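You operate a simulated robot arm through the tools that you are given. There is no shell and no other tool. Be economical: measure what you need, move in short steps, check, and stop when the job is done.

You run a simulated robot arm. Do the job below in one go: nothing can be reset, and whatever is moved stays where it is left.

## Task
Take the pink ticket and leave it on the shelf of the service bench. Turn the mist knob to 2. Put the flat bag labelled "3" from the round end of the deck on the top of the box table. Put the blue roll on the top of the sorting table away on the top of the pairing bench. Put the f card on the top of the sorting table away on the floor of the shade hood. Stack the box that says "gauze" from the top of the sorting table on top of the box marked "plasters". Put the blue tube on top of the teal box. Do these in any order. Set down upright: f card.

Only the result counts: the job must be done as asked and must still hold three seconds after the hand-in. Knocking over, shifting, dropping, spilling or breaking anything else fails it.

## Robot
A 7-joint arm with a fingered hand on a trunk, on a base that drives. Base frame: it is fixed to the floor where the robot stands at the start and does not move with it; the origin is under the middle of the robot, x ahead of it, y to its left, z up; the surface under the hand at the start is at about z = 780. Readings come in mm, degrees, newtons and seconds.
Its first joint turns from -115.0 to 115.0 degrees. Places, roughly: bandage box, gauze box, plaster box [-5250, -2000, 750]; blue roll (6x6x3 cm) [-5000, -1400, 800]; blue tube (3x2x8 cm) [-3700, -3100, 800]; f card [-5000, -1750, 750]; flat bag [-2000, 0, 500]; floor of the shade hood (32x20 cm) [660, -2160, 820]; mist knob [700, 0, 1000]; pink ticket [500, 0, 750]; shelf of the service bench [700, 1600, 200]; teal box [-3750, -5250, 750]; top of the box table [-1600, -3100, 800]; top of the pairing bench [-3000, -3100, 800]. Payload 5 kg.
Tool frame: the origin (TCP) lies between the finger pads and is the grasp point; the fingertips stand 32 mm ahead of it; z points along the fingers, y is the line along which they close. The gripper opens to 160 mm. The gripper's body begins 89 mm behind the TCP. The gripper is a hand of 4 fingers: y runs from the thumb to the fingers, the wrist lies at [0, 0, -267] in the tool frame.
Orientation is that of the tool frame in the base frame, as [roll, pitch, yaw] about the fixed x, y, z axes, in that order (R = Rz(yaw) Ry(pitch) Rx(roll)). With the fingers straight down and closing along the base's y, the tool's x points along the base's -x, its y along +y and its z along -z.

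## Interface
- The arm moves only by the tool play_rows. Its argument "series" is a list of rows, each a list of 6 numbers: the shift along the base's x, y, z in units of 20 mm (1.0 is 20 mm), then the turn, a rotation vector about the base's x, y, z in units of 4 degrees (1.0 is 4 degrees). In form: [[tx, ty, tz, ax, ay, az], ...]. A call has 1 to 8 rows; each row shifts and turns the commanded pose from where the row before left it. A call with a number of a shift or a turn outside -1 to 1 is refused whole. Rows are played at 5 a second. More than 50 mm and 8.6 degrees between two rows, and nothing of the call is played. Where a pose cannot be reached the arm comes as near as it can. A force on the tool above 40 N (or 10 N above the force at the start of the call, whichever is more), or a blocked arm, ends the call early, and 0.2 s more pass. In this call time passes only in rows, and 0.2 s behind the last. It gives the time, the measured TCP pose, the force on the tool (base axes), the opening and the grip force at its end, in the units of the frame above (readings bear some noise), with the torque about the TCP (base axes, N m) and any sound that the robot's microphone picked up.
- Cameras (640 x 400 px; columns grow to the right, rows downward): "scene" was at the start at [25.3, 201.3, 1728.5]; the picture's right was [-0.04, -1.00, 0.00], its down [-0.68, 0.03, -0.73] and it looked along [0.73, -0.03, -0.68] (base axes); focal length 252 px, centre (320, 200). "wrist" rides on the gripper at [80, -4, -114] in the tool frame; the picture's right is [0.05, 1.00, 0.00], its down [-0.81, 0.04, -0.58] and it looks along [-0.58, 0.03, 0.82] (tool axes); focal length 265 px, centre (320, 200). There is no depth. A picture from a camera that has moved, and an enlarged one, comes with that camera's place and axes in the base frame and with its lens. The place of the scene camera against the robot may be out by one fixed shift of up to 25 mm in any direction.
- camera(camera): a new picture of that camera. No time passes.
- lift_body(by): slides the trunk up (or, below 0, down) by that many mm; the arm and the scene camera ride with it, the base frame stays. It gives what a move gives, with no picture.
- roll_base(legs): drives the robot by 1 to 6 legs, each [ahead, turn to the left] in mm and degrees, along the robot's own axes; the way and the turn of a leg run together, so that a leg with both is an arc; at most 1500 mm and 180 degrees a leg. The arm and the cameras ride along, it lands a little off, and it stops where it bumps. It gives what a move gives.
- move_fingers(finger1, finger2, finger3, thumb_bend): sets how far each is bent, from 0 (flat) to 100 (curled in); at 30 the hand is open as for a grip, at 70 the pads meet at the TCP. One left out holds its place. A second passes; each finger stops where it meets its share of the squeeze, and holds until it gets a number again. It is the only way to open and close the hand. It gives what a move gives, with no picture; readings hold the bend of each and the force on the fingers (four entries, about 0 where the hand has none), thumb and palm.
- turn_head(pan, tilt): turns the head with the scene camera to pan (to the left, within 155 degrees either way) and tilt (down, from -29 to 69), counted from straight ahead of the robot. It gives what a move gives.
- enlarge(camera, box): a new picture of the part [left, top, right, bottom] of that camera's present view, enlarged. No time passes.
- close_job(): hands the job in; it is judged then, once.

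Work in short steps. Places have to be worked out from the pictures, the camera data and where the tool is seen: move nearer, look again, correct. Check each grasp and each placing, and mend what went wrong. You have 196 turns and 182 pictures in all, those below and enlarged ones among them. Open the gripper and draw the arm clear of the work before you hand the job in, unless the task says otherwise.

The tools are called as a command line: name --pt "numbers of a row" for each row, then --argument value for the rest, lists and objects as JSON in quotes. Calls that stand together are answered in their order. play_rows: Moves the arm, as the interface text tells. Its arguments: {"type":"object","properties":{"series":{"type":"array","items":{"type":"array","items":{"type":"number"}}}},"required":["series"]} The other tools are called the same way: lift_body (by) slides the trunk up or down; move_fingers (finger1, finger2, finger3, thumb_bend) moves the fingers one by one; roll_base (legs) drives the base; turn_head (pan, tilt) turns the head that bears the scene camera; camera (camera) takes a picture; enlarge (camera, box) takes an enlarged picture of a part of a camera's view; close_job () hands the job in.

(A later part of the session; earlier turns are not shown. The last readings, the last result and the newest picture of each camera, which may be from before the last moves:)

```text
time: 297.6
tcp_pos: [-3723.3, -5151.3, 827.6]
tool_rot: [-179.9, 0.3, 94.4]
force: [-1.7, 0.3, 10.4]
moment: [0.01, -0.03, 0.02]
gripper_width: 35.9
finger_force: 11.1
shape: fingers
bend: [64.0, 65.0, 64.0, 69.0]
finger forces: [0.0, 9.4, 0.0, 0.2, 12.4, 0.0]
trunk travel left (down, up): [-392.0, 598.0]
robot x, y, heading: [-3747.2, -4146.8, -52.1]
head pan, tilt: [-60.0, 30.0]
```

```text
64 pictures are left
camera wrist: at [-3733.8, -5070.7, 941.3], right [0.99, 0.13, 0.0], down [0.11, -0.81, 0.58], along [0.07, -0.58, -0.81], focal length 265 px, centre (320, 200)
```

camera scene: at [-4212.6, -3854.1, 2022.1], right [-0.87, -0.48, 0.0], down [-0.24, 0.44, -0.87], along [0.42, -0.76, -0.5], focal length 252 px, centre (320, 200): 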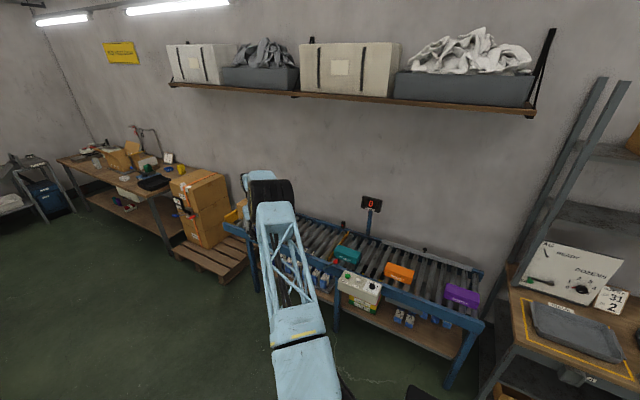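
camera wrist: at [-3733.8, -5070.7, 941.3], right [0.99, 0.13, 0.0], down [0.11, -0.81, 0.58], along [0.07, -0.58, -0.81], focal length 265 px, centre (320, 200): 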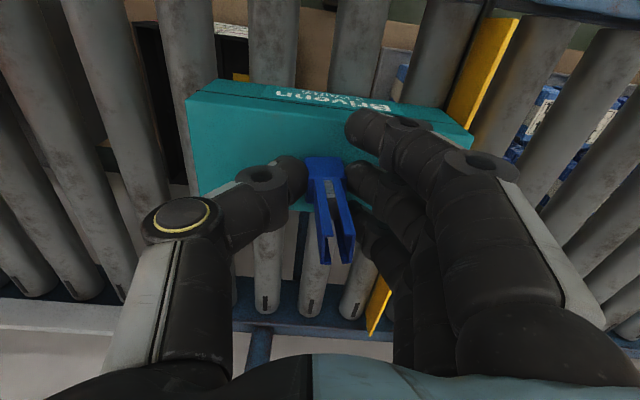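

Contact with 10 N, centred on the top. Open the fingers.

move_fingers --finger1 56 --finger2 56 --finger3 56 --thumb_bend 58

camera --camera "wrist"

```text
time: 298.6
tcp_pos: [-3722.9, -5150.6, 825.6]
tool_rot: [-180.0, 0.1, 94.4]
force: [-1.7, -0.2, 0.3]
moment: [0.03, 0.02, 0.02]
gripper_width: 65.3
finger_force: 0.0
shape: fingers
bend: [56.0, 56.0, 56.0, 57.0]
finger forces: [0.0, 0.0, 0.0, 0.1, 0.0, 0.1]
trunk travel left (down, up): [-392.0, 598.0]
robot x, y, heading: [-3744.8, -4142.5, -52.4]
head pan, tilt: [-60.0, 30.0]
```

```text
63 pictures are left
camera wrist: at [-3733.4, -5070.8, 939.9], right [0.99, 0.13, 0.0], down [0.11, -0.81, 0.58], along [0.07, -0.58, -0.81], focal length 265 px, centre (320, 200)
```

wrist: 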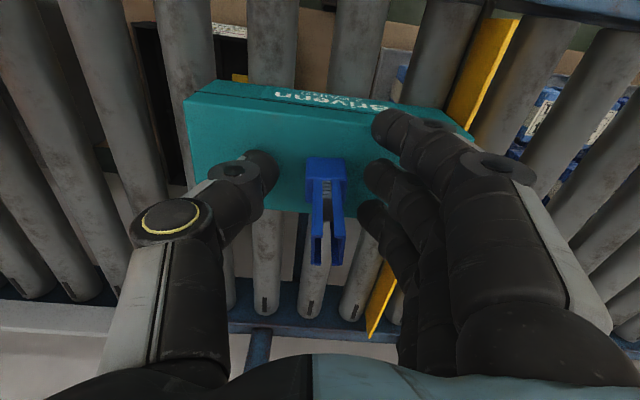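

The tube stands upright on the teal box. Raise straight up and back away.

lift_body --by 300

camera --camera "wrist"

roll_base --legs '[[-250, 0], [0, 52]]'

```text
time: 301.6
tcp_pos: [-3722.3, -5151.5, 1125.7]
tool_rot: [179.9, 0.1, 94.4]
force: [0.6, 0.5, -0.4]
moment: [0.02, 0.0, 0.01]
gripper_width: 65.3
finger_force: 0.0
shape: fingers
bend: [56.0, 56.0, 56.0, 57.0]
finger forces: [0.0, 0.0, 0.0, 0.1, 0.0, 0.0]
trunk travel left (down, up): [-692.0, 298.0]
robot x, y, heading: [-3739.3, -4143.8, -52.1]
head pan, tilt: [-60.0, 30.0]
```

```text
62 pictures are left
camera wrist: at [-3733.4, -5070.9, 1239.8], right [0.99, 0.13, 0.0], down [0.11, -0.81, 0.58], along [0.07, -0.57, -0.81], focal length 265 px, centre (320, 200)
```

wrist: 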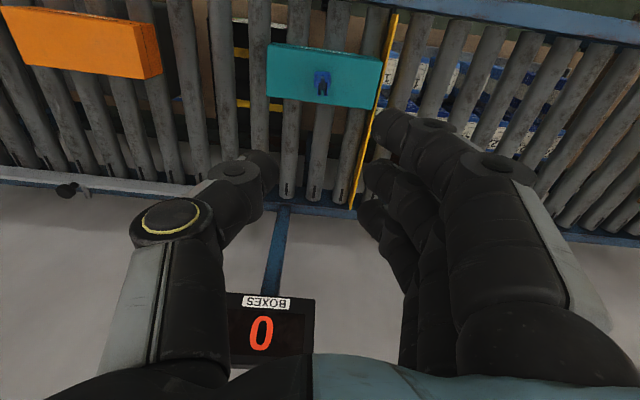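

```text
time: 305.9
tcp_pos: [-3086.7, -4544.8, 1125.5]
tool_rot: [180.0, 0.1, 146.8]
force: [0.6, 0.8, -0.2]
moment: [0.0, 0.02, 0.01]
gripper_width: 65.7
finger_force: 0.0
shape: fingers
bend: [56.0, 56.0, 56.0, 57.0]
finger forces: [0.1, 0.1, 0.0, 0.0, 0.0, 0.0]
trunk travel left (down, up): [-692.0, 298.0]
robot x, y, heading: [-3897.3, -3944.9, 0.5]
head pan, tilt: [-60.0, 30.0]
```

Tube confirmed standing. Now drive to the sorting table area and look.

roll_base --legs '[[-330, 0], [0, 90], [1450, 0], [0, 60]]'

turn_head --pan 10 --tilt 35

camera --camera "scene"

```text
time: 321.7
tcp_pos: [-4656.0, -1589.2, 1125.4]
tool_rot: [180.0, 0.2, -62.1]
force: [0.1, 0.3, 0.2]
moment: [0.02, -0.02, 0.02]
gripper_width: 65.8
finger_force: 0.0
shape: fingers
bend: [56.0, 56.0, 56.0, 57.0]
finger forces: [0.0, 0.0, 0.0, 0.2, 0.1, 0.1]
trunk travel left (down, up): [-692.0, 298.0]
robot x, y, heading: [-4238.5, -2503.3, 151.1]
head pan, tilt: [-60.0, 30.0]
```

```text
time: 323.1
tcp_pos: [-4655.6, -1588.9, 1126.3]
tool_rot: [180.0, 0.3, -62.2]
force: [0.4, 0.5, -0.4]
moment: [-0.02, -0.01, -0.01]
gripper_width: 65.6
finger_force: 0.0
shape: fingers
bend: [56.0, 56.0, 56.0, 57.0]
finger forces: [0.0, 0.0, 0.0, 0.0, 0.0, 0.0]
trunk travel left (down, up): [-692.0, 298.0]
robot x, y, heading: [-4234.3, -2505.8, 151.0]
head pan, tilt: [10.0, 35.0]
```

```text
61 pictures are left
camera scene: at [-4363.4, -2683.4, 1882.3], right [0.32, 0.95, 0.0], down [0.54, -0.18, -0.82], along [-0.78, 0.26, -0.57], focal length 252 px, centre (320, 200)
```

scene: 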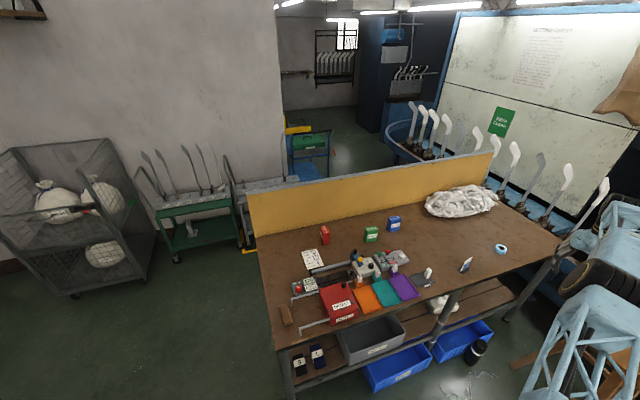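

The sorting table is in view: three small boxes, cards, and a blue roll. Enlarge the parts.

enlarge --camera "scene" --box '[305, 205, 425, 280]'

enlarge --camera "scene" --box '[420, 225, 540, 300]'

```text
5.33 times, centred on (365, 242) of scene
camera zoom: at [-4363.4, -2683.4, 1882.3], right [0.32, 0.95, 0.0], down [0.54, -0.18, -0.82], along [-0.78, 0.26, -0.57], focal length 1342 px, centre (80, -27)
```

zoom: 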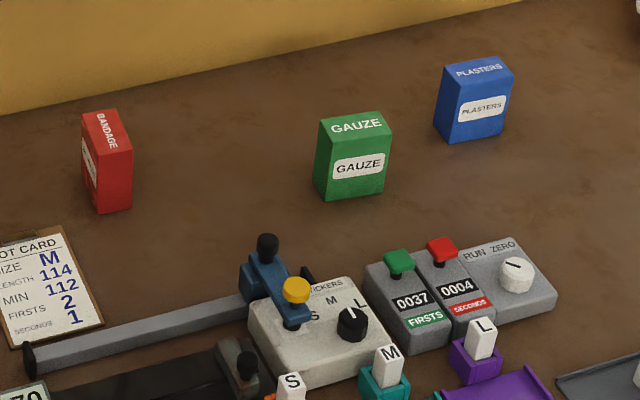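

```text
5.33 times, centred on (480, 262) of scene
camera zoom: at [-4363.4, -2683.4, 1882.3], right [0.32, 0.95, 0.0], down [0.54, -0.18, -0.82], along [-0.78, 0.26, -0.57], focal length 1342 px, centre (-533, -133)
```

zoom: 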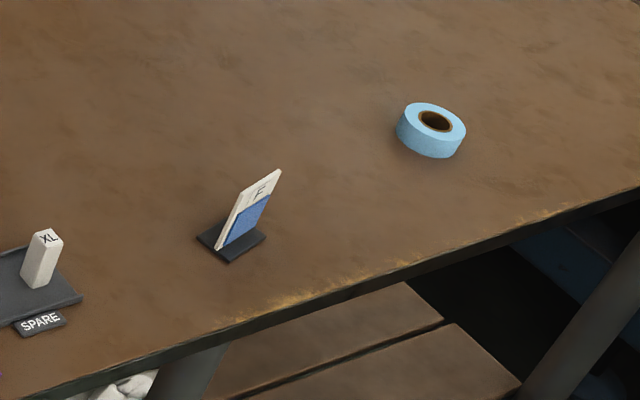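

Everything needed is located. I'll stand at (-4330, -2030) with heading 217° so that the hand hovers over the gauze box.

lift_body --by 60

roll_base --legs '[[0, -50], [484, 0], [0, 115.5]]'

camera --camera "wrist"

```text
time: 324.1
tcp_pos: [-4656.0, -1589.5, 1185.2]
tool_rot: [180.0, 0.1, -62.3]
force: [0.9, 0.1, -0.7]
moment: [0.03, -0.03, -0.02]
gripper_width: 65.4
finger_force: 0.1
shape: fingers
bend: [56.0, 56.0, 56.0, 57.0]
finger forces: [0.0, 0.0, 0.0, 0.1, 0.0, 0.1]
trunk travel left (down, up): [-752.0, 238.0]
robot x, y, heading: [-4236.1, -2504.1, 151.5]
head pan, tilt: [10.0, 35.0]
```

```text
time: 334.4
tcp_pos: [-5336.4, -2021.3, 1186.2]
tool_rot: [180.0, 0.2, 2.9]
force: [0.2, 0.1, -0.3]
moment: [-0.04, 0.01, 0.01]
gripper_width: 65.5
finger_force: 0.0
shape: fingers
bend: [56.0, 56.0, 56.0, 57.0]
finger forces: [0.0, 0.0, 0.0, 0.1, 0.0, 0.0]
trunk travel left (down, up): [-752.0, 238.0]
robot x, y, heading: [-4328.2, -2030.6, -143.7]
head pan, tilt: [10.0, 35.0]
```

```text
58 pictures are left
camera wrist: at [-5255.9, -2013.6, 1299.8], right [0.1, -0.99, 0.0], down [-0.81, -0.08, 0.58], along [-0.58, -0.06, -0.81], focal length 265 px, centre (320, 200)
```

wrist: 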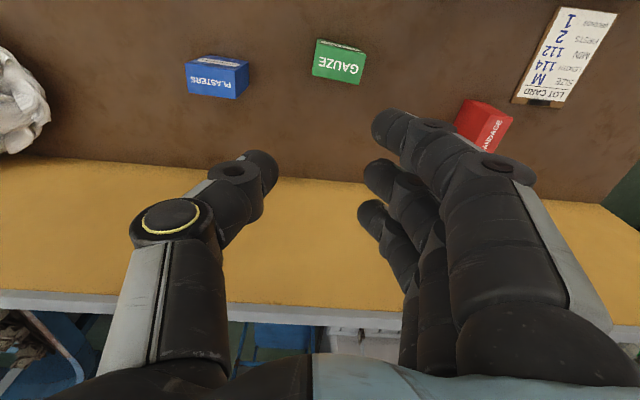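

Gauze top ≈(-5315, -2049), rotated ~16° relative to my hand. Open wider, move over it with a matching yaw, and lower for a closer look.

move_fingers --finger1 43 --finger2 43 --finger3 43 --thumb_bend 43

play_rows --pt "0.3 -0.35 0 0 0 -1" --pt "0.3 -0.35 0 0 0 -1" --pt "0.3 -0.35 0 0 0 -1" --pt "0.2 -0.35 0 0 0 -1"

lift_body --by -150

camera --camera "wrist"

```text
time: 335.4
tcp_pos: [-5335.3, -2020.6, 1186.6]
tool_rot: [-180.0, 0.2, 2.9]
force: [-0.2, -0.1, 0.0]
moment: [-0.02, 0.02, 0.0]
gripper_width: 118.3
finger_force: 0.0
shape: fingers
bend: [43.0, 43.0, 43.0, 43.0]
finger forces: [0.1, 0.0, 0.0, 0.1, 0.1, 0.0]
trunk travel left (down, up): [-752.0, 238.0]
robot x, y, heading: [-4332.5, -2026.5, -144.0]
head pan, tilt: [10.0, 35.0]
```

```text
time: 336.4
tcp_pos: [-5313.1, -2050.1, 1186.1]
tool_rot: [-179.9, 0.3, -13.2]
force: [-0.2, -0.3, -0.4]
moment: [0.02, 0.01, 0.01]
gripper_width: 118.7
finger_force: 0.0
shape: fingers
bend: [43.0, 43.0, 43.0, 43.0]
finger forces: [0.0, 0.0, 0.0, 0.0, 0.1, 0.0]
trunk travel left (down, up): [-752.0, 238.0]
robot x, y, heading: [-4329.6, -2028.0, -143.7]
head pan, tilt: [10.0, 35.0]
```

```text
time: 338.2
tcp_pos: [-5313.4, -2049.0, 1036.0]
tool_rot: [-180.0, 0.2, -13.2]
force: [0.2, -0.2, -0.1]
moment: [-0.03, 0.01, 0.0]
gripper_width: 118.6
finger_force: 0.0
shape: fingers
bend: [43.0, 43.0, 43.0, 43.0]
finger forces: [0.0, 0.1, 0.0, 0.1, 0.0, 0.0]
trunk travel left (down, up): [-602.0, 388.0]
robot x, y, heading: [-4324.0, -2028.5, -143.8]
head pan, tilt: [10.0, 35.0]
```

```text
57 pictures are left
camera wrist: at [-5234.5, -2063.8, 1149.8], right [-0.18, -0.98, 0.0], down [-0.8, 0.14, 0.58], along [-0.57, 0.1, -0.81], focal length 265 px, centre (320, 200)
```

wrist: 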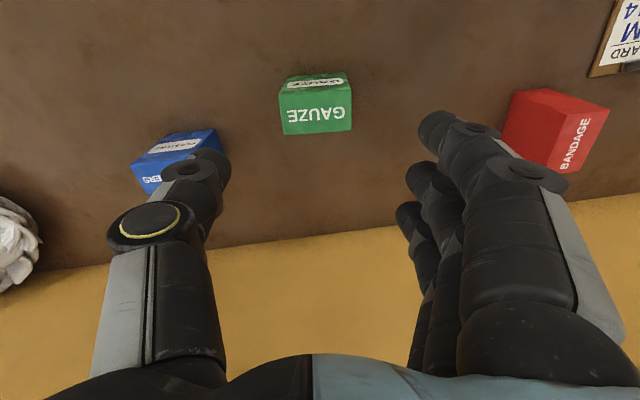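

Top centre (-5316, -2047, 883), box 70 mm wide. Trim yaw 4°, lower to z≈852 and close.

play_rows --pt "-0.15 0.1 0 0 0 1"

lift_body --by -184

move_fingers --finger1 66 --finger2 66 --finger3 66 --thumb_bend 60

camera --camera "wrist"

```text
time: 338.6
tcp_pos: [-5316.8, -2048.1, 1035.1]
tool_rot: [-180.0, 0.2, -9.2]
force: [0.0, -1.1, 0.7]
moment: [0.0, -0.01, -0.04]
gripper_width: 118.7
finger_force: 0.0
shape: fingers
bend: [43.0, 43.0, 43.0, 43.0]
finger forces: [0.0, 0.0, 0.0, 0.1, 0.1, 0.0]
trunk travel left (down, up): [-602.0, 388.0]
robot x, y, heading: [-4328.7, -2030.2, -143.6]
head pan, tilt: [10.0, 35.0]
```

```text
time: 340.6
tcp_pos: [-5316.4, -2046.7, 851.3]
tool_rot: [-180.0, 0.2, -9.3]
force: [0.5, -0.7, 0.3]
moment: [0.0, 0.01, 0.05]
gripper_width: 118.9
finger_force: 0.2
shape: fingers
bend: [43.0, 43.0, 43.0, 43.0]
finger forces: [0.1, 0.1, 0.0, 0.0, 0.0, 0.0]
trunk travel left (down, up): [-418.0, 572.0]
robot x, y, heading: [-4322.5, -2033.8, -143.6]
head pan, tilt: [10.0, 35.0]
```

```text
time: 341.6
tcp_pos: [-5316.5, -2046.5, 852.0]
tool_rot: [-180.0, 0.2, -9.2]
force: [0.6, -0.5, -0.5]
moment: [-0.01, 0.02, -0.01]
gripper_width: 60.7
finger_force: 12.8
shape: fingers
bend: [63.0, 54.0, 66.0, 56.0]
finger forces: [6.7, 7.8, 0.0, 0.0, 11.4, 0.1]
trunk travel left (down, up): [-418.0, 572.0]
robot x, y, heading: [-4330.6, -2029.7, -143.7]
head pan, tilt: [10.0, 35.0]
```

```text
56 pictures are left
camera wrist: at [-5236.8, -2056.5, 965.4], right [-0.11, -0.99, 0.0], down [-0.81, 0.09, 0.58], along [-0.58, 0.06, -0.81], focal length 265 px, centre (320, 200)
```

wrist: 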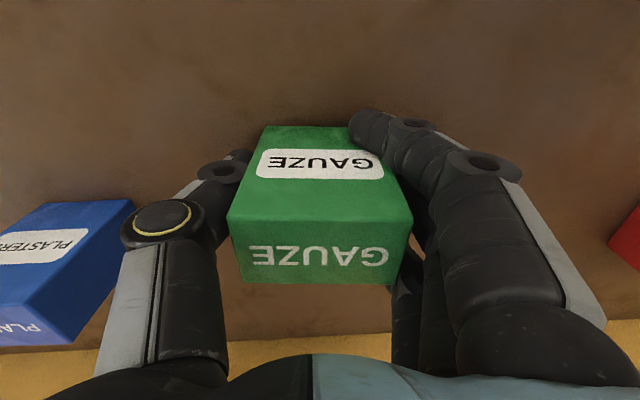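

Finger 1 slipped in front of the box; I back off fingers 1 and 3 and pinch with thumb and finger 2.

move_fingers --finger1 50 --finger2 68 --finger3 50 --thumb_bend 64

lift_body --by 150

camera --camera "wrist"

```text
time: 342.6
tcp_pos: [-5315.9, -2046.7, 850.7]
tool_rot: [-180.0, 0.2, -9.2]
force: [0.4, -0.4, 0.0]
moment: [-0.06, 0.03, 0.01]
gripper_width: 70.6
finger_force: 10.6
shape: fingers
bend: [52.0, 50.0, 50.0, 61.0]
finger forces: [3.1, 9.9, 0.0, 0.1, 8.0, 0.0]
trunk travel left (down, up): [-418.0, 572.0]
robot x, y, heading: [-4330.1, -2030.5, -143.8]
head pan, tilt: [10.0, 35.0]
```

```text
time: 344.4
tcp_pos: [-5317.0, -2048.0, 1001.2]
tool_rot: [-180.0, 0.1, -9.2]
force: [0.4, -0.1, -0.7]
moment: [0.02, 0.01, 0.01]
gripper_width: 70.6
finger_force: 11.0
shape: fingers
bend: [52.0, 50.0, 50.0, 61.0]
finger forces: [3.2, 10.1, 0.1, 0.0, 8.0, 0.0]
trunk travel left (down, up): [-568.0, 422.0]
robot x, y, heading: [-4327.9, -2031.9, -143.7]
head pan, tilt: [10.0, 35.0]
```

```text
55 pictures are left
camera wrist: at [-5237.0, -2056.5, 1115.1], right [-0.11, -0.99, 0.0], down [-0.81, 0.09, 0.58], along [-0.58, 0.06, -0.82], focal length 265 px, centre (320, 200)
```

wrist: 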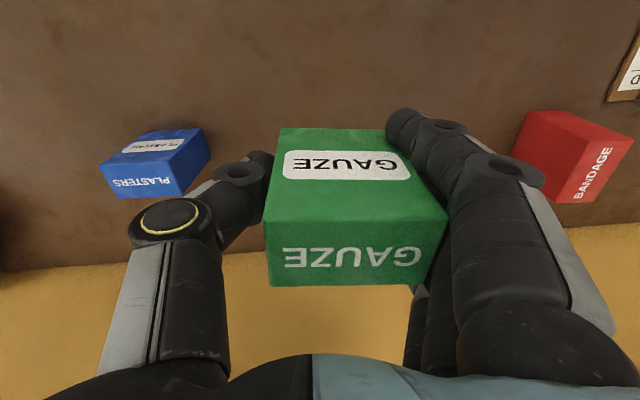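

Lifted; gauze top centre sits 6/16 mm off the TCP. Plasters top centre triangulates to (-5359, -1868, 881). Turn the base 10.9° right, advance 60 mm, and correct the yaw.

lift_body --by 40

roll_base --legs '[[0, -10.9], [60, 0]]'

play_rows --pt "0 0.8 0 0 0 0.85" --pt "0 0.8 0 0 0 0.85"

camera --camera "wrist"

```text
time: 345.2
tcp_pos: [-5318.7, -2047.8, 1041.6]
tool_rot: [-179.9, 0.1, -9.2]
force: [1.2, -0.1, -0.7]
moment: [0.03, -0.02, -0.05]
gripper_width: 70.5
finger_force: 10.2
shape: fingers
bend: [52.0, 50.0, 50.0, 61.0]
finger forces: [3.2, 10.1, 0.1, 0.0, 7.9, 0.0]
trunk travel left (down, up): [-608.0, 382.0]
robot x, y, heading: [-4329.8, -2028.8, -143.7]
head pan, tilt: [10.0, 35.0]
```

```text
time: 346.9
tcp_pos: [-5358.6, -1888.6, 1039.7]
tool_rot: [-179.9, 0.1, -19.9]
force: [0.3, 0.2, -0.9]
moment: [0.02, -0.07, -0.01]
gripper_width: 70.8
finger_force: 10.5
shape: fingers
bend: [52.0, 50.0, 50.0, 61.0]
finger forces: [3.0, 10.1, 0.0, 0.0, 8.0, 0.0]
trunk travel left (down, up): [-608.0, 382.0]
robot x, y, heading: [-4386.3, -2055.5, -155.0]
head pan, tilt: [10.0, 35.0]
```

```text
time: 347.5
tcp_pos: [-5357.4, -1855.8, 1040.2]
tool_rot: [180.0, 0.1, -13.1]
force: [-0.7, -0.2, -0.2]
moment: [0.04, -0.03, -0.03]
gripper_width: 70.4
finger_force: 10.0
shape: fingers
bend: [52.0, 50.0, 50.0, 61.0]
finger forces: [3.0, 10.1, 0.0, 0.1, 8.1, 0.0]
trunk travel left (down, up): [-608.0, 382.0]
robot x, y, heading: [-4382.1, -2054.6, -154.7]
head pan, tilt: [10.0, 35.0]
```

```text
54 pictures are left
camera wrist: at [-5278.7, -1870.1, 1154.6], right [-0.18, -0.98, 0.0], down [-0.8, 0.14, 0.58], along [-0.57, 0.1, -0.82], focal length 265 px, centre (320, 200)
```

wrist: 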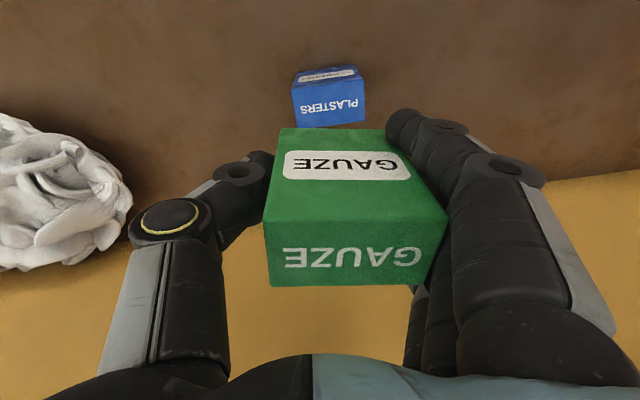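

Plasters top is in clear view and parallel with the gauze. Correct by (+11, +4) mm and lower toward contact.

play_rows --pt "0.55 0.2 0 0 0 0"

lift_body --by -80

camera --camera "wrist"

```text
time: 347.9
tcp_pos: [-5346.7, -1851.8, 1040.9]
tool_rot: [-180.0, 0.0, -13.2]
force: [-0.5, 0.9, -1.6]
moment: [-0.02, 0.01, 0.01]
gripper_width: 70.6
finger_force: 11.2
shape: fingers
bend: [52.0, 50.0, 50.0, 61.0]
finger forces: [2.9, 10.0, 0.1, 0.1, 8.1, 0.0]
trunk travel left (down, up): [-608.0, 382.0]
robot x, y, heading: [-4382.0, -2057.3, -154.4]
head pan, tilt: [10.0, 35.0]
```

```text
time: 349.1
tcp_pos: [-5346.4, -1851.9, 961.3]
tool_rot: [-180.0, 0.2, -13.2]
force: [1.1, -0.4, -0.8]
moment: [-0.02, 0.0, -0.02]
gripper_width: 70.6
finger_force: 10.8
shape: fingers
bend: [52.0, 50.0, 50.0, 61.0]
finger forces: [2.9, 10.0, 0.0, 0.0, 8.2, 0.1]
trunk travel left (down, up): [-528.0, 462.0]
robot x, y, heading: [-4380.0, -2052.1, -154.6]
head pan, tilt: [10.0, 35.0]
```

```text
53 pictures are left
camera wrist: at [-5267.2, -1866.6, 1075.2], right [-0.18, -0.98, 0.0], down [-0.8, 0.14, 0.58], along [-0.57, 0.1, -0.81], focal length 265 px, centre (320, 200)
```

wrist: 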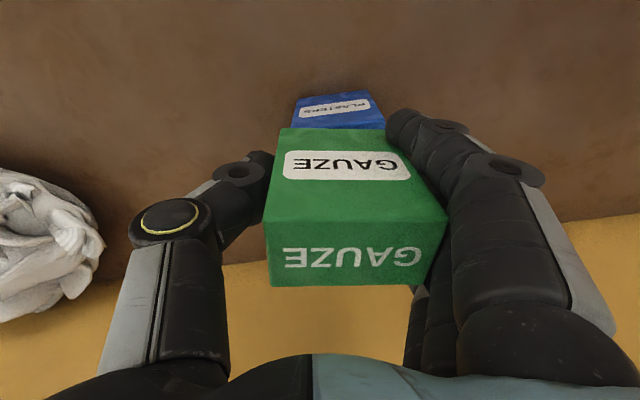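

Well lined up. Lower the last bit in small steps.

lift_body --by -18

lift_body --by -6

```text
time: 349.8
tcp_pos: [-5345.7, -1851.9, 943.5]
tool_rot: [-179.9, 0.1, -13.1]
force: [-0.5, 0.4, -0.4]
moment: [-0.02, 0.01, -0.01]
gripper_width: 70.6
finger_force: 11.1
shape: fingers
bend: [52.0, 50.0, 50.0, 61.0]
finger forces: [3.1, 10.1, 0.0, 0.0, 8.1, 0.0]
trunk travel left (down, up): [-510.0, 480.0]
robot x, y, heading: [-4382.7, -2055.7, -154.6]
head pan, tilt: [10.0, 35.0]
```

```text
time: 350.3
tcp_pos: [-5346.6, -1852.1, 938.4]
tool_rot: [-179.9, 0.3, -13.3]
force: [0.5, 0.8, 6.7]
moment: [-0.25, 0.1, 0.0]
gripper_width: 74.9
finger_force: 10.0
shape: fingers
bend: [50.0, 50.0, 50.0, 61.0]
finger forces: [0.3, 9.3, 0.1, 0.0, 10.3, 0.0]
trunk travel left (down, up): [-504.0, 486.0]
robot x, y, heading: [-4383.2, -2055.4, -154.5]
head pan, tilt: [10.0, 35.0]
```

Contact (6.7 N). Release gently: fingers open symmetrically.

move_fingers --finger1 44 --finger2 44 --finger3 44 --thumb_bend 50

camera --camera "wrist"

```text
time: 351.3
tcp_pos: [-5346.3, -1851.9, 936.6]
tool_rot: [-180.0, 0.1, -13.3]
force: [-0.4, -0.6, 0.0]
moment: [0.01, 0.03, -0.02]
gripper_width: 102.3
finger_force: 0.0
shape: fingers
bend: [44.0, 44.0, 44.0, 50.0]
finger forces: [0.0, 0.1, 0.1, 0.1, 0.0, 0.0]
trunk travel left (down, up): [-504.0, 486.0]
robot x, y, heading: [-4382.1, -2053.4, -154.2]
head pan, tilt: [10.0, 35.0]
```

```text
52 pictures are left
camera wrist: at [-5267.2, -1866.6, 1050.9], right [-0.18, -0.98, 0.0], down [-0.8, 0.14, 0.58], along [-0.57, 0.1, -0.82], focal length 265 px, centre (320, 200)
```

wrist: 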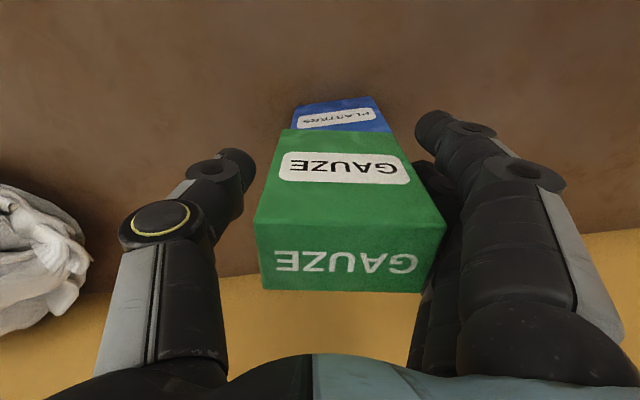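

Gauze rests on plasters. Open the fingers a bit more and lift straight up.

move_fingers --finger1 40 --finger2 40 --finger3 40 --thumb_bend 44

lift_body --by 200

camera --camera "wrist"

```text
time: 352.3
tcp_pos: [-5346.2, -1852.0, 938.0]
tool_rot: [179.9, 0.1, -13.2]
force: [-0.1, 0.3, -0.2]
moment: [-0.01, 0.02, -0.01]
gripper_width: 122.3
finger_force: 0.0
shape: fingers
bend: [40.0, 40.0, 40.0, 44.0]
finger forces: [0.0, 0.1, 0.0, 0.0, 0.0, 0.0]
trunk travel left (down, up): [-504.0, 486.0]
robot x, y, heading: [-4385.0, -2051.8, -154.8]
head pan, tilt: [10.0, 35.0]
```

```text
time: 354.5
tcp_pos: [-5344.8, -1851.5, 1137.1]
tool_rot: [-180.0, 0.1, -13.1]
force: [0.3, -0.2, 0.0]
moment: [0.03, -0.01, 0.02]
gripper_width: 122.3
finger_force: 0.1
shape: fingers
bend: [40.0, 40.0, 40.0, 44.0]
finger forces: [0.0, 0.1, 0.0, 0.0, 0.0, 0.0]
trunk travel left (down, up): [-704.0, 286.0]
robot x, y, heading: [-4382.9, -2056.6, -154.8]
head pan, tilt: [10.0, 35.0]
```

```text
51 pictures are left
camera wrist: at [-5267.4, -1866.6, 1250.7], right [-0.18, -0.98, 0.0], down [-0.8, 0.14, 0.58], along [-0.57, 0.1, -0.82], focal length 265 px, centre (320, 200)
```

wrist: 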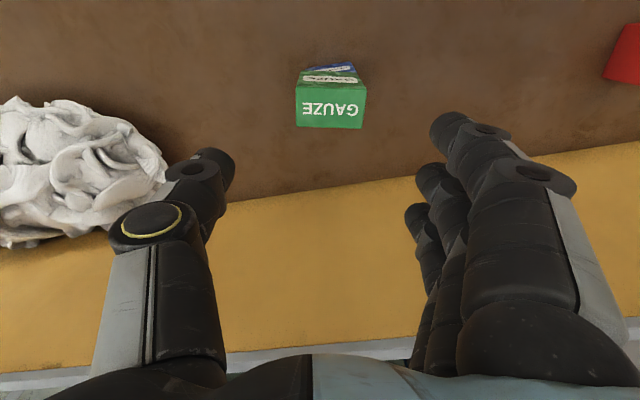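

Stacked and stable. Next the blue roll: turn the base right so the hand comes near (-5000, -1350).

roll_base --legs '[[0, -36.3]]'

camera --camera "wrist"

```text
time: 356.7
tcp_pos: [-5040.8, -1323.1, 1137.1]
tool_rot: [-180.0, 0.0, -49.4]
force: [-0.5, 0.9, -0.3]
moment: [-0.05, 0.02, 0.0]
gripper_width: 122.6
finger_force: 0.1
shape: fingers
bend: [40.0, 40.0, 40.0, 44.0]
finger forces: [0.0, 0.0, 0.0, 0.0, 0.1, 0.1]
trunk travel left (down, up): [-704.0, 286.0]
robot x, y, heading: [-4382.0, -2054.5, 169.6]
head pan, tilt: [10.0, 35.0]
```

```text
50 pictures are left
camera wrist: at [-4985.6, -1381.4, 1250.9], right [-0.72, -0.69, 0.0], down [-0.56, 0.59, 0.58], along [-0.4, 0.42, -0.82], focal length 265 px, centre (320, 200)
```

wrist: 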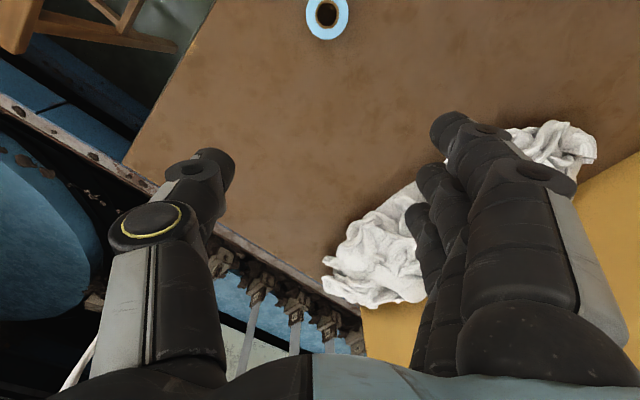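

Roll measured at ≈(-4995, -1385). Move over it and lower to look closer.

play_rows --pt "0.58 -0.78 0 0 0 0" --pt "0.58 -0.78 0 0 0 0" --pt "0.58 -0.78 0 0 0 0" --pt "0.58 -0.78 0 0 0 0"

lift_body --by -210

camera --camera "wrist"

```text
time: 357.7
tcp_pos: [-4995.0, -1385.4, 1138.1]
tool_rot: [-180.0, 0.2, -49.3]
force: [-0.3, 0.0, -0.3]
moment: [0.03, -0.03, 0.02]
gripper_width: 122.6
finger_force: 0.1
shape: fingers
bend: [40.0, 40.0, 40.0, 44.0]
finger forces: [0.0, 0.0, 0.0, 0.1, 0.1, 0.0]
trunk travel left (down, up): [-704.0, 286.0]
robot x, y, heading: [-4384.4, -2057.2, 169.4]
head pan, tilt: [10.0, 35.0]
```

```text
time: 359.9
tcp_pos: [-4994.7, -1385.2, 927.6]
tool_rot: [-180.0, 0.0, -49.3]
force: [0.1, -0.8, -0.1]
moment: [-0.02, -0.02, 0.03]
gripper_width: 122.4
finger_force: 0.1
shape: fingers
bend: [40.0, 40.0, 40.0, 44.0]
finger forces: [0.0, 0.1, 0.1, 0.1, 0.1, 0.0]
trunk travel left (down, up): [-494.0, 496.0]
robot x, y, heading: [-4383.3, -2054.7, 169.1]
head pan, tilt: [10.0, 35.0]
```

```text
49 pictures are left
camera wrist: at [-4939.6, -1443.7, 1041.2], right [-0.72, -0.69, 0.0], down [-0.56, 0.59, 0.58], along [-0.4, 0.42, -0.81], focal length 265 px, centre (320, 200)
```

wrist: 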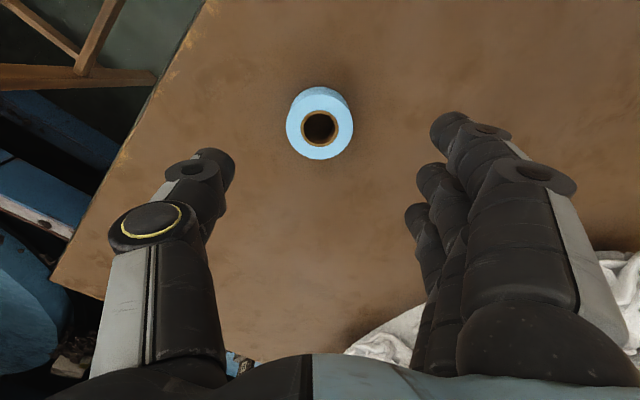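

Centred exactly. Lower 93 mm and close on the roll.

lift_body --by -92

move_fingers --finger1 64 --finger2 64 --finger3 64 --thumb_bend 62

camera --camera "wrist"

```text
time: 361.2
tcp_pos: [-4996.7, -1385.0, 838.0]
tool_rot: [-179.9, 0.4, -49.4]
force: [-0.4, -5.7, 23.6]
moment: [0.85, -1.36, -0.37]
gripper_width: 124.7
finger_force: 11.9
shape: fingers
bend: [40.0, 40.0, 40.0, 44.0]
finger forces: [0.1, 0.0, 0.0, 0.0, 23.6, 0.0]
trunk travel left (down, up): [-402.0, 588.0]
robot x, y, heading: [-4380.8, -2057.1, 169.4]
head pan, tilt: [10.0, 35.0]
```

```text
time: 361.9
tcp_pos: [-4998.6, -1385.4, 839.8]
tool_rot: [-180.0, 0.5, -49.3]
force: [0.3, -3.6, 11.8]
moment: [0.07, -0.31, -0.13]
gripper_width: 53.6
finger_force: 13.5
shape: fingers
bend: [61.0, 59.0, 64.0, 61.0]
finger forces: [4.1, 6.0, 0.4, 0.0, 17.2, 0.1]
trunk travel left (down, up): [-402.0, 588.0]
robot x, y, heading: [-4380.3, -2055.2, 169.6]
head pan, tilt: [10.0, 35.0]
stopped: the force on the tool passed its limit at 41 N (the readings are from after the stop); the commanded pose is now the measured one
```

```text
48 pictures are left
camera wrist: at [-4942.6, -1444.5, 952.5], right [-0.72, -0.69, 0.0], down [-0.56, 0.59, 0.59], along [-0.4, 0.42, -0.81], focal length 265 px, centre (320, 200)
```

wrist: 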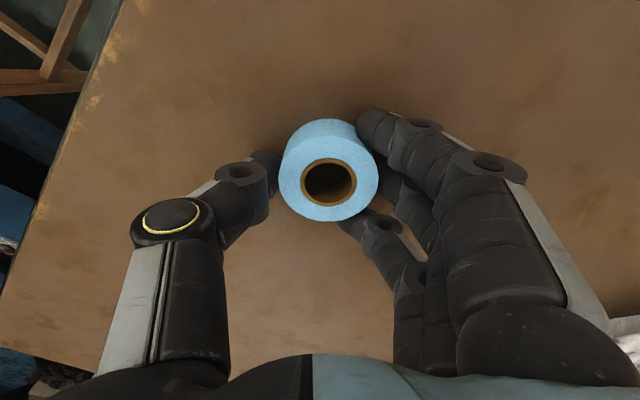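

Table is a bit higher than assumed; the roll is caught. Ease up 4 mm, tighten, then lift.

lift_body --by 4

move_fingers --finger1 68 --finger2 68 --finger3 70 --thumb_bend 66

lift_body --by 60

camera --camera "wrist"

```text
time: 362.4
tcp_pos: [-4997.9, -1385.8, 840.9]
tool_rot: [-179.9, 0.3, -49.3]
force: [0.3, -0.4, -1.0]
moment: [0.0, -0.02, -0.01]
gripper_width: 54.0
finger_force: 7.3
shape: fingers
bend: [61.0, 60.0, 64.0, 60.0]
finger forces: [3.1, 4.2, 0.1, 0.1, 7.0, 0.1]
trunk travel left (down, up): [-406.0, 584.0]
robot x, y, heading: [-4380.3, -2055.7, 169.5]
head pan, tilt: [10.0, 35.0]
```

```text
time: 363.4
tcp_pos: [-4997.4, -1384.5, 841.7]
tool_rot: [180.0, 0.5, -49.2]
force: [-0.8, 0.3, -0.9]
moment: [-0.01, 0.02, 0.04]
gripper_width: 52.7
finger_force: 15.4
shape: fingers
bend: [63.0, 59.0, 67.0, 62.0]
finger forces: [5.5, 7.3, 2.9, 0.1, 14.7, 0.1]
trunk travel left (down, up): [-406.0, 584.0]
robot x, y, heading: [-4382.6, -2054.8, 169.4]
head pan, tilt: [10.0, 35.0]
```

```text
time: 364.4
tcp_pos: [-4998.2, -1384.8, 902.2]
tool_rot: [-180.0, 0.5, -49.2]
force: [0.3, -0.2, -0.9]
moment: [0.01, 0.02, -0.01]
gripper_width: 52.8
finger_force: 15.6
shape: fingers
bend: [63.0, 59.0, 67.0, 62.0]
finger forces: [5.6, 7.4, 2.9, 0.1, 14.7, 0.0]
trunk travel left (down, up): [-466.0, 524.0]
robot x, y, heading: [-4385.0, -2055.7, 169.2]
head pan, tilt: [10.0, 35.0]
```

```text
47 pictures are left
camera wrist: at [-4941.9, -1443.9, 1014.9], right [-0.72, -0.69, 0.0], down [-0.56, 0.59, 0.58], along [-0.4, 0.42, -0.81], focal length 265 px, centre (320, 200)
```

wrist: 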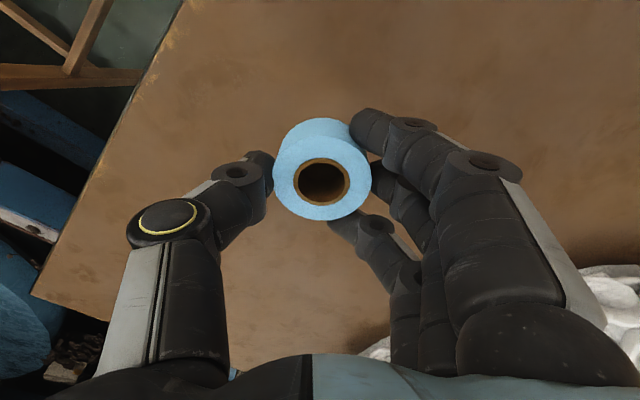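

Roll held firmly. Raise and reverse-drive to the pairing bench, then turn so the hand is over the free spot at (-3655, -3070).

lift_body --by 250

roll_base --legs '[[0, 2.7], [-797, 0], [0, 131]]'

camera --camera "wrist"

```text
time: 367.0
tcp_pos: [-4999.1, -1385.3, 1151.3]
tool_rot: [179.9, 0.5, -49.2]
force: [-0.4, 0.1, -1.6]
moment: [-0.02, -0.01, -0.01]
gripper_width: 52.7
finger_force: 14.9
shape: fingers
bend: [63.0, 59.0, 67.0, 62.0]
finger forces: [5.4, 7.3, 2.9, 0.0, 14.7, 0.0]
trunk travel left (down, up): [-716.0, 274.0]
robot x, y, heading: [-4382.7, -2056.5, 169.6]
head pan, tilt: [10.0, 35.0]
```

```text
time: 377.4
tcp_pos: [-3664.2, -3071.7, 1152.0]
tool_rot: [179.9, 0.4, 83.4]
force: [0.1, 0.5, -0.6]
moment: [0.02, -0.01, 0.0]
gripper_width: 51.6
finger_force: 15.0
shape: fingers
bend: [64.0, 59.0, 67.0, 62.0]
finger forces: [4.3, 7.6, 3.2, 0.1, 14.3, 0.0]
trunk travel left (down, up): [-716.0, 274.0]
robot x, y, heading: [-3587.7, -2170.5, -57.7]
head pan, tilt: [10.0, 35.0]
```

```text
46 pictures are left
camera wrist: at [-3659.4, -2990.6, 1265.2], right [1.0, -0.06, 0.0], down [-0.05, -0.81, 0.58], along [-0.04, -0.58, -0.81], focal length 265 px, centre (320, 200)
```

wrist: 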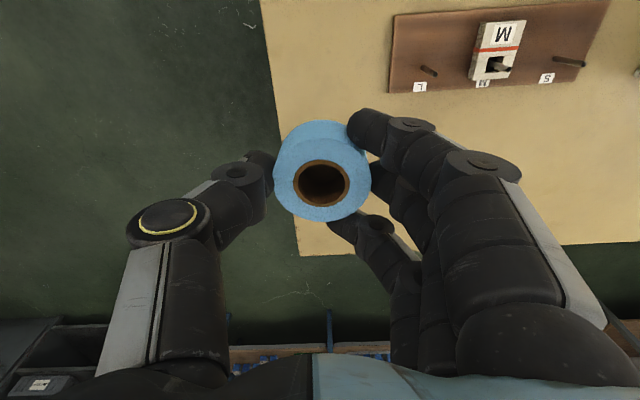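

Over the free bench area, edge margin ~50 mm. Lower toward contact.

lift_body --by -290

lift_body --by -14

camera --camera "wrist"

```text
time: 380.3
tcp_pos: [-3664.7, -3070.9, 862.9]
tool_rot: [-180.0, 0.4, 83.3]
force: [-0.2, 0.2, -0.4]
moment: [-0.01, -0.02, -0.01]
gripper_width: 51.8
finger_force: 14.2
shape: fingers
bend: [64.0, 59.0, 67.0, 62.0]
finger forces: [4.3, 7.6, 3.2, 0.1, 14.2, 0.0]
trunk travel left (down, up): [-426.0, 564.0]
robot x, y, heading: [-3586.7, -2167.0, -58.0]
head pan, tilt: [10.0, 35.0]
```

```text
time: 380.9
tcp_pos: [-3664.3, -3072.0, 848.6]
tool_rot: [180.0, 0.5, 83.4]
force: [-0.1, -0.1, -0.7]
moment: [0.01, 0.01, 0.01]
gripper_width: 51.7
finger_force: 14.4
shape: fingers
bend: [64.0, 59.0, 67.0, 62.0]
finger forces: [4.4, 7.7, 3.3, 0.0, 14.2, 0.0]
trunk travel left (down, up): [-412.0, 578.0]
robot x, y, heading: [-3585.3, -2168.0, -58.0]
head pan, tilt: [10.0, 35.0]
```

```text
45 pictures are left
camera wrist: at [-3659.4, -2990.6, 961.1], right [1.0, -0.06, 0.0], down [-0.05, -0.81, 0.58], along [-0.04, -0.58, -0.81], focal length 265 px, centre (320, 200)
```

wrist: 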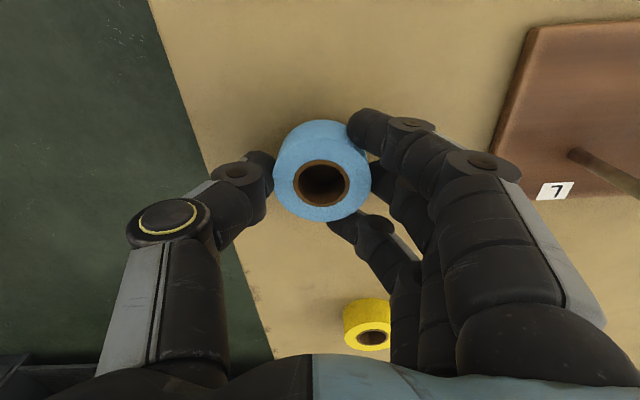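

lift_body --by -5

lift_body --by -3

```text
time: 381.4
tcp_pos: [-3664.8, -3071.8, 843.1]
tool_rot: [-180.0, 0.4, 83.4]
force: [-0.3, 0.7, -1.3]
moment: [-0.03, -0.01, -0.01]
gripper_width: 51.7
finger_force: 14.8
shape: fingers
bend: [64.0, 59.0, 67.0, 62.0]
finger forces: [4.4, 7.8, 3.3, 0.0, 14.2, 0.0]
trunk travel left (down, up): [-407.0, 583.0]
robot x, y, heading: [-3592.2, -2162.6, -57.8]
head pan, tilt: [10.0, 35.0]
```

```text
time: 382.0
tcp_pos: [-3663.9, -3071.9, 839.7]
tool_rot: [-180.0, 0.5, 83.4]
force: [-0.9, 0.4, 3.5]
moment: [0.0, 0.09, 0.01]
gripper_width: 51.7
finger_force: 15.3
shape: fingers
bend: [64.0, 59.0, 67.0, 62.0]
finger forces: [4.6, 7.9, 3.3, 0.0, 14.9, 0.0]
trunk travel left (down, up): [-404.0, 586.0]
robot x, y, heading: [-3587.7, -2161.5, -58.0]
head pan, tilt: [10.0, 35.0]
```

Contact reached. Release and rise.

move_fingers --finger1 54 --finger2 52 --finger3 54 --thumb_bend 55

lift_body --by 290

camera --camera "wrist"

```text
time: 383.0
tcp_pos: [-3663.7, -3071.8, 840.8]
tool_rot: [-180.0, 0.5, 83.4]
force: [2.3, -2.5, 11.8]
moment: [0.04, 0.25, 0.04]
gripper_width: 70.9
finger_force: 6.4
shape: fingers
bend: [54.0, 52.0, 54.0, 56.0]
finger forces: [1.1, 0.9, 0.0, 0.1, 10.5, 0.0]
trunk travel left (down, up): [-404.0, 586.0]
robot x, y, heading: [-3585.5, -2165.7, -57.7]
head pan, tilt: [10.0, 35.0]
```

```text
time: 385.9
tcp_pos: [-3664.2, -3071.4, 1130.4]
tool_rot: [179.9, 0.4, 83.3]
force: [0.3, -0.6, -0.1]
moment: [0.0, -0.03, 0.01]
gripper_width: 73.1
finger_force: 0.2
shape: fingers
bend: [54.0, 52.0, 54.0, 55.0]
finger forces: [0.0, 0.1, 0.1, 0.1, 0.0, 0.0]
trunk travel left (down, up): [-694.0, 296.0]
robot x, y, heading: [-3588.3, -2168.6, -57.8]
head pan, tilt: [10.0, 35.0]
```

```text
44 pictures are left
camera wrist: at [-3659.5, -2990.6, 1243.1], right [1.0, -0.06, 0.0], down [-0.05, -0.81, 0.58], along [-0.04, -0.58, -0.81], focal length 265 px, centre (320, 200)
```

wrist: 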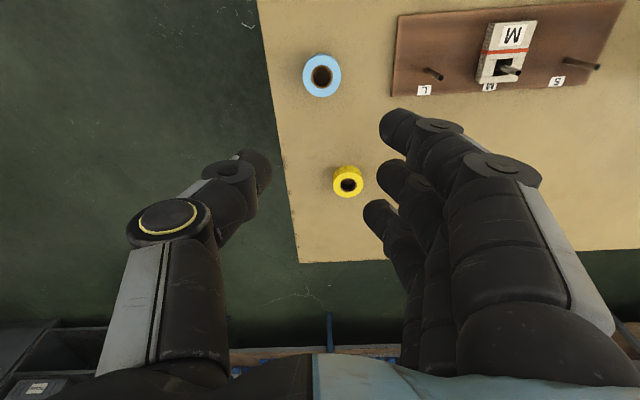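

The roll is on the pairing bench. Now to the f card: reverse to (-4059, -1684) and turn so the hand is above it.

roll_base --legs '[[0, 12], [-675, 0], [0, -97.3]]'

camera --camera "wrist"

```text
time: 394.7
tcp_pos: [-4962.4, -1667.7, 1130.2]
tool_rot: [179.9, 0.5, -2.7]
force: [-0.3, 0.4, 0.4]
moment: [-0.02, -0.01, 0.01]
gripper_width: 73.7
finger_force: 0.0
shape: fingers
bend: [54.0, 52.0, 54.0, 55.0]
finger forces: [0.0, 0.1, 0.0, 0.0, 0.0, 0.0]
trunk travel left (down, up): [-694.0, 296.0]
robot x, y, heading: [-4054.7, -1681.1, -144.2]
head pan, tilt: [10.0, 35.0]
```

```text
43 pictures are left
camera wrist: at [-4882.3, -1667.1, 1243.2], right [0.0, -1.0, 0.0], down [-0.81, 0.0, 0.58], along [-0.58, 0.0, -0.81], focal length 265 px, centre (320, 200)
```

wrist: 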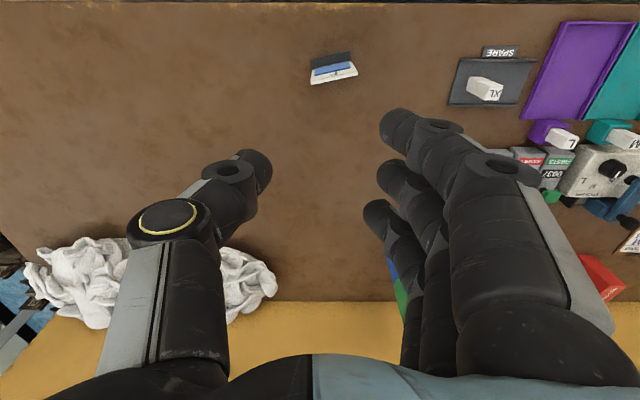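

Card is at (333, 68) in the view; enlarge to see its shape.

enlarge --camera "wrist" --box '[293, 43, 373, 93]'

```text
8.00 times, centred on (333, 68) of wrist
camera zoom: at [-4882.3, -1667.1, 1243.2], right [0.0, -1.0, 0.0], down [-0.81, 0.0, 0.58], along [-0.58, 0.0, -0.81], focal length 2123 px, centre (216, 1256)
```

zoom: 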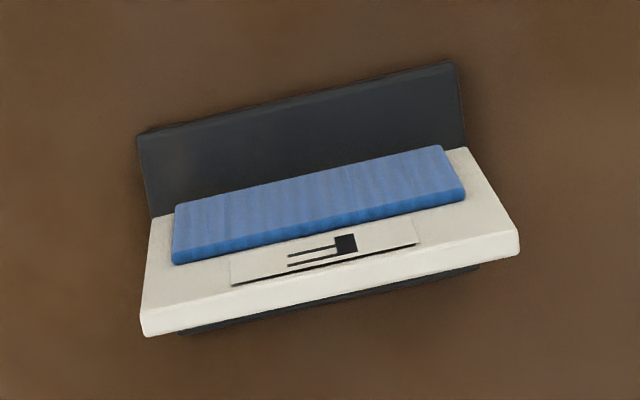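

The f card is a white plate on a dark base, facing +x, turned ~12°. It must go under a hood, so I grasp it by its side edges with the hand tilted 45°: first yaw +14°, then tilt, staying above it.

move_fingers --finger1 49 --finger2 49 --finger3 49 --thumb_bend 49

play_rows --pt "0.2 -0.2 0 0 0 0.9" --pt "0.2 -0.2 0 0 0 0.9" --pt "0.2 -0.2 0 0 0 0.9" --pt "0.2 -0.2 0 0 0 0.9"

play_rows --pt "0 0 0 -0.2 0.95 0" --pt "0 0 0 -0.2 0.95 0" --pt "0 0 0 -0.2 0.95 0" --pt "0 0 0 -0.2 0.95 0" --pt "0 0 0 -0.2 0.95 0" --pt "0 0 0 -0.2 0.95 0" --pt "0 0 0 -0.2 0.95 0" --pt "0 0 0 -0.2 0.95 0"

play_rows --pt "0 0 0 -0.2 0.95 0" --pt "0 0 0 -0.2 0.95 0" --pt "0 0 0 -0.2 0.95 0"

lift_body --by -170

camera --camera "wrist"

```text
time: 395.7
tcp_pos: [-4962.4, -1668.6, 1128.8]
tool_rot: [180.0, 0.3, -2.7]
force: [-0.3, 0.2, -0.3]
moment: [-0.03, -0.01, 0.01]
gripper_width: 94.2
finger_force: 0.0
shape: fingers
bend: [49.0, 49.0, 49.0, 49.0]
finger forces: [0.1, 0.1, 0.0, 0.0, 0.0, 0.0]
trunk travel left (down, up): [-694.0, 296.0]
robot x, y, heading: [-4054.4, -1682.5, -144.2]
head pan, tilt: [10.0, 35.0]
```

```text
time: 396.7
tcp_pos: [-4947.9, -1683.6, 1131.7]
tool_rot: [180.0, 0.4, 11.7]
force: [-0.3, 0.8, -1.5]
moment: [-0.02, 0.02, -0.01]
gripper_width: 94.5
finger_force: 0.1
shape: fingers
bend: [49.0, 49.0, 49.0, 49.0]
finger forces: [0.0, 0.0, 0.0, 0.0, 0.1, 0.0]
trunk travel left (down, up): [-694.0, 296.0]
robot x, y, heading: [-4057.7, -1682.7, -144.0]
head pan, tilt: [10.0, 35.0]
```

```text
time: 398.5
tcp_pos: [-4945.8, -1683.3, 1130.0]
tool_rot: [179.8, 31.7, 11.6]
force: [0.2, 0.1, 0.1]
moment: [-0.01, 0.01, -0.02]
gripper_width: 94.4
finger_force: 0.0
shape: fingers
bend: [49.0, 49.0, 49.0, 49.0]
finger forces: [0.0, 0.0, 0.0, 0.1, 0.0, 0.0]
trunk travel left (down, up): [-694.0, 296.0]
robot x, y, heading: [-4055.7, -1684.0, -144.0]
head pan, tilt: [10.0, 35.0]
```

```text
time: 399.3
tcp_pos: [-4947.5, -1684.2, 1130.3]
tool_rot: [179.7, 43.2, 11.6]
force: [0.4, 0.8, 0.7]
moment: [0.03, -0.03, 0.02]
gripper_width: 94.7
finger_force: 0.0
shape: fingers
bend: [49.0, 49.0, 49.0, 49.0]
finger forces: [0.0, 0.0, 0.0, 0.0, 0.0, 0.0]
trunk travel left (down, up): [-694.0, 296.0]
robot x, y, heading: [-4053.2, -1684.3, -144.2]
head pan, tilt: [10.0, 35.0]
```

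```text
time: 401.2
tcp_pos: [-4947.4, -1683.6, 958.8]
tool_rot: [179.7, 43.2, 11.5]
force: [0.8, 0.3, 0.9]
moment: [0.0, 0.01, 0.01]
gripper_width: 94.6
finger_force: 0.0
shape: fingers
bend: [49.0, 49.0, 49.0, 49.0]
finger forces: [0.1, 0.0, 0.0, 0.1, 0.1, 0.1]
trunk travel left (down, up): [-524.0, 466.0]
robot x, y, heading: [-4053.5, -1681.3, -144.3]
head pan, tilt: [10.0, 35.0]
```

```text
41 pictures are left
camera wrist: at [-4814.8, -1651.6, 988.2], right [0.24, -0.97, -0.03], down [-0.19, -0.08, 0.98], along [-0.95, -0.23, -0.2], focal length 265 px, centre (320, 200)
```

wrist: 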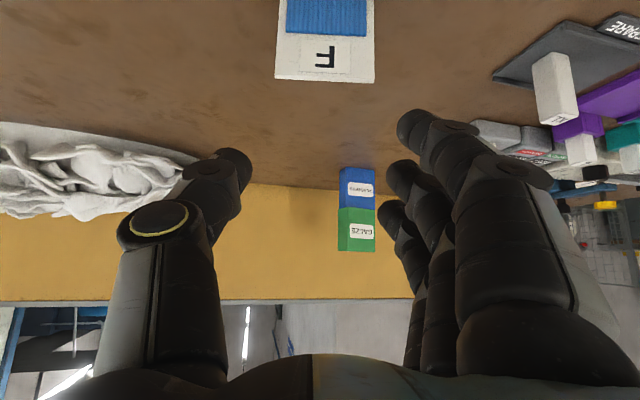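

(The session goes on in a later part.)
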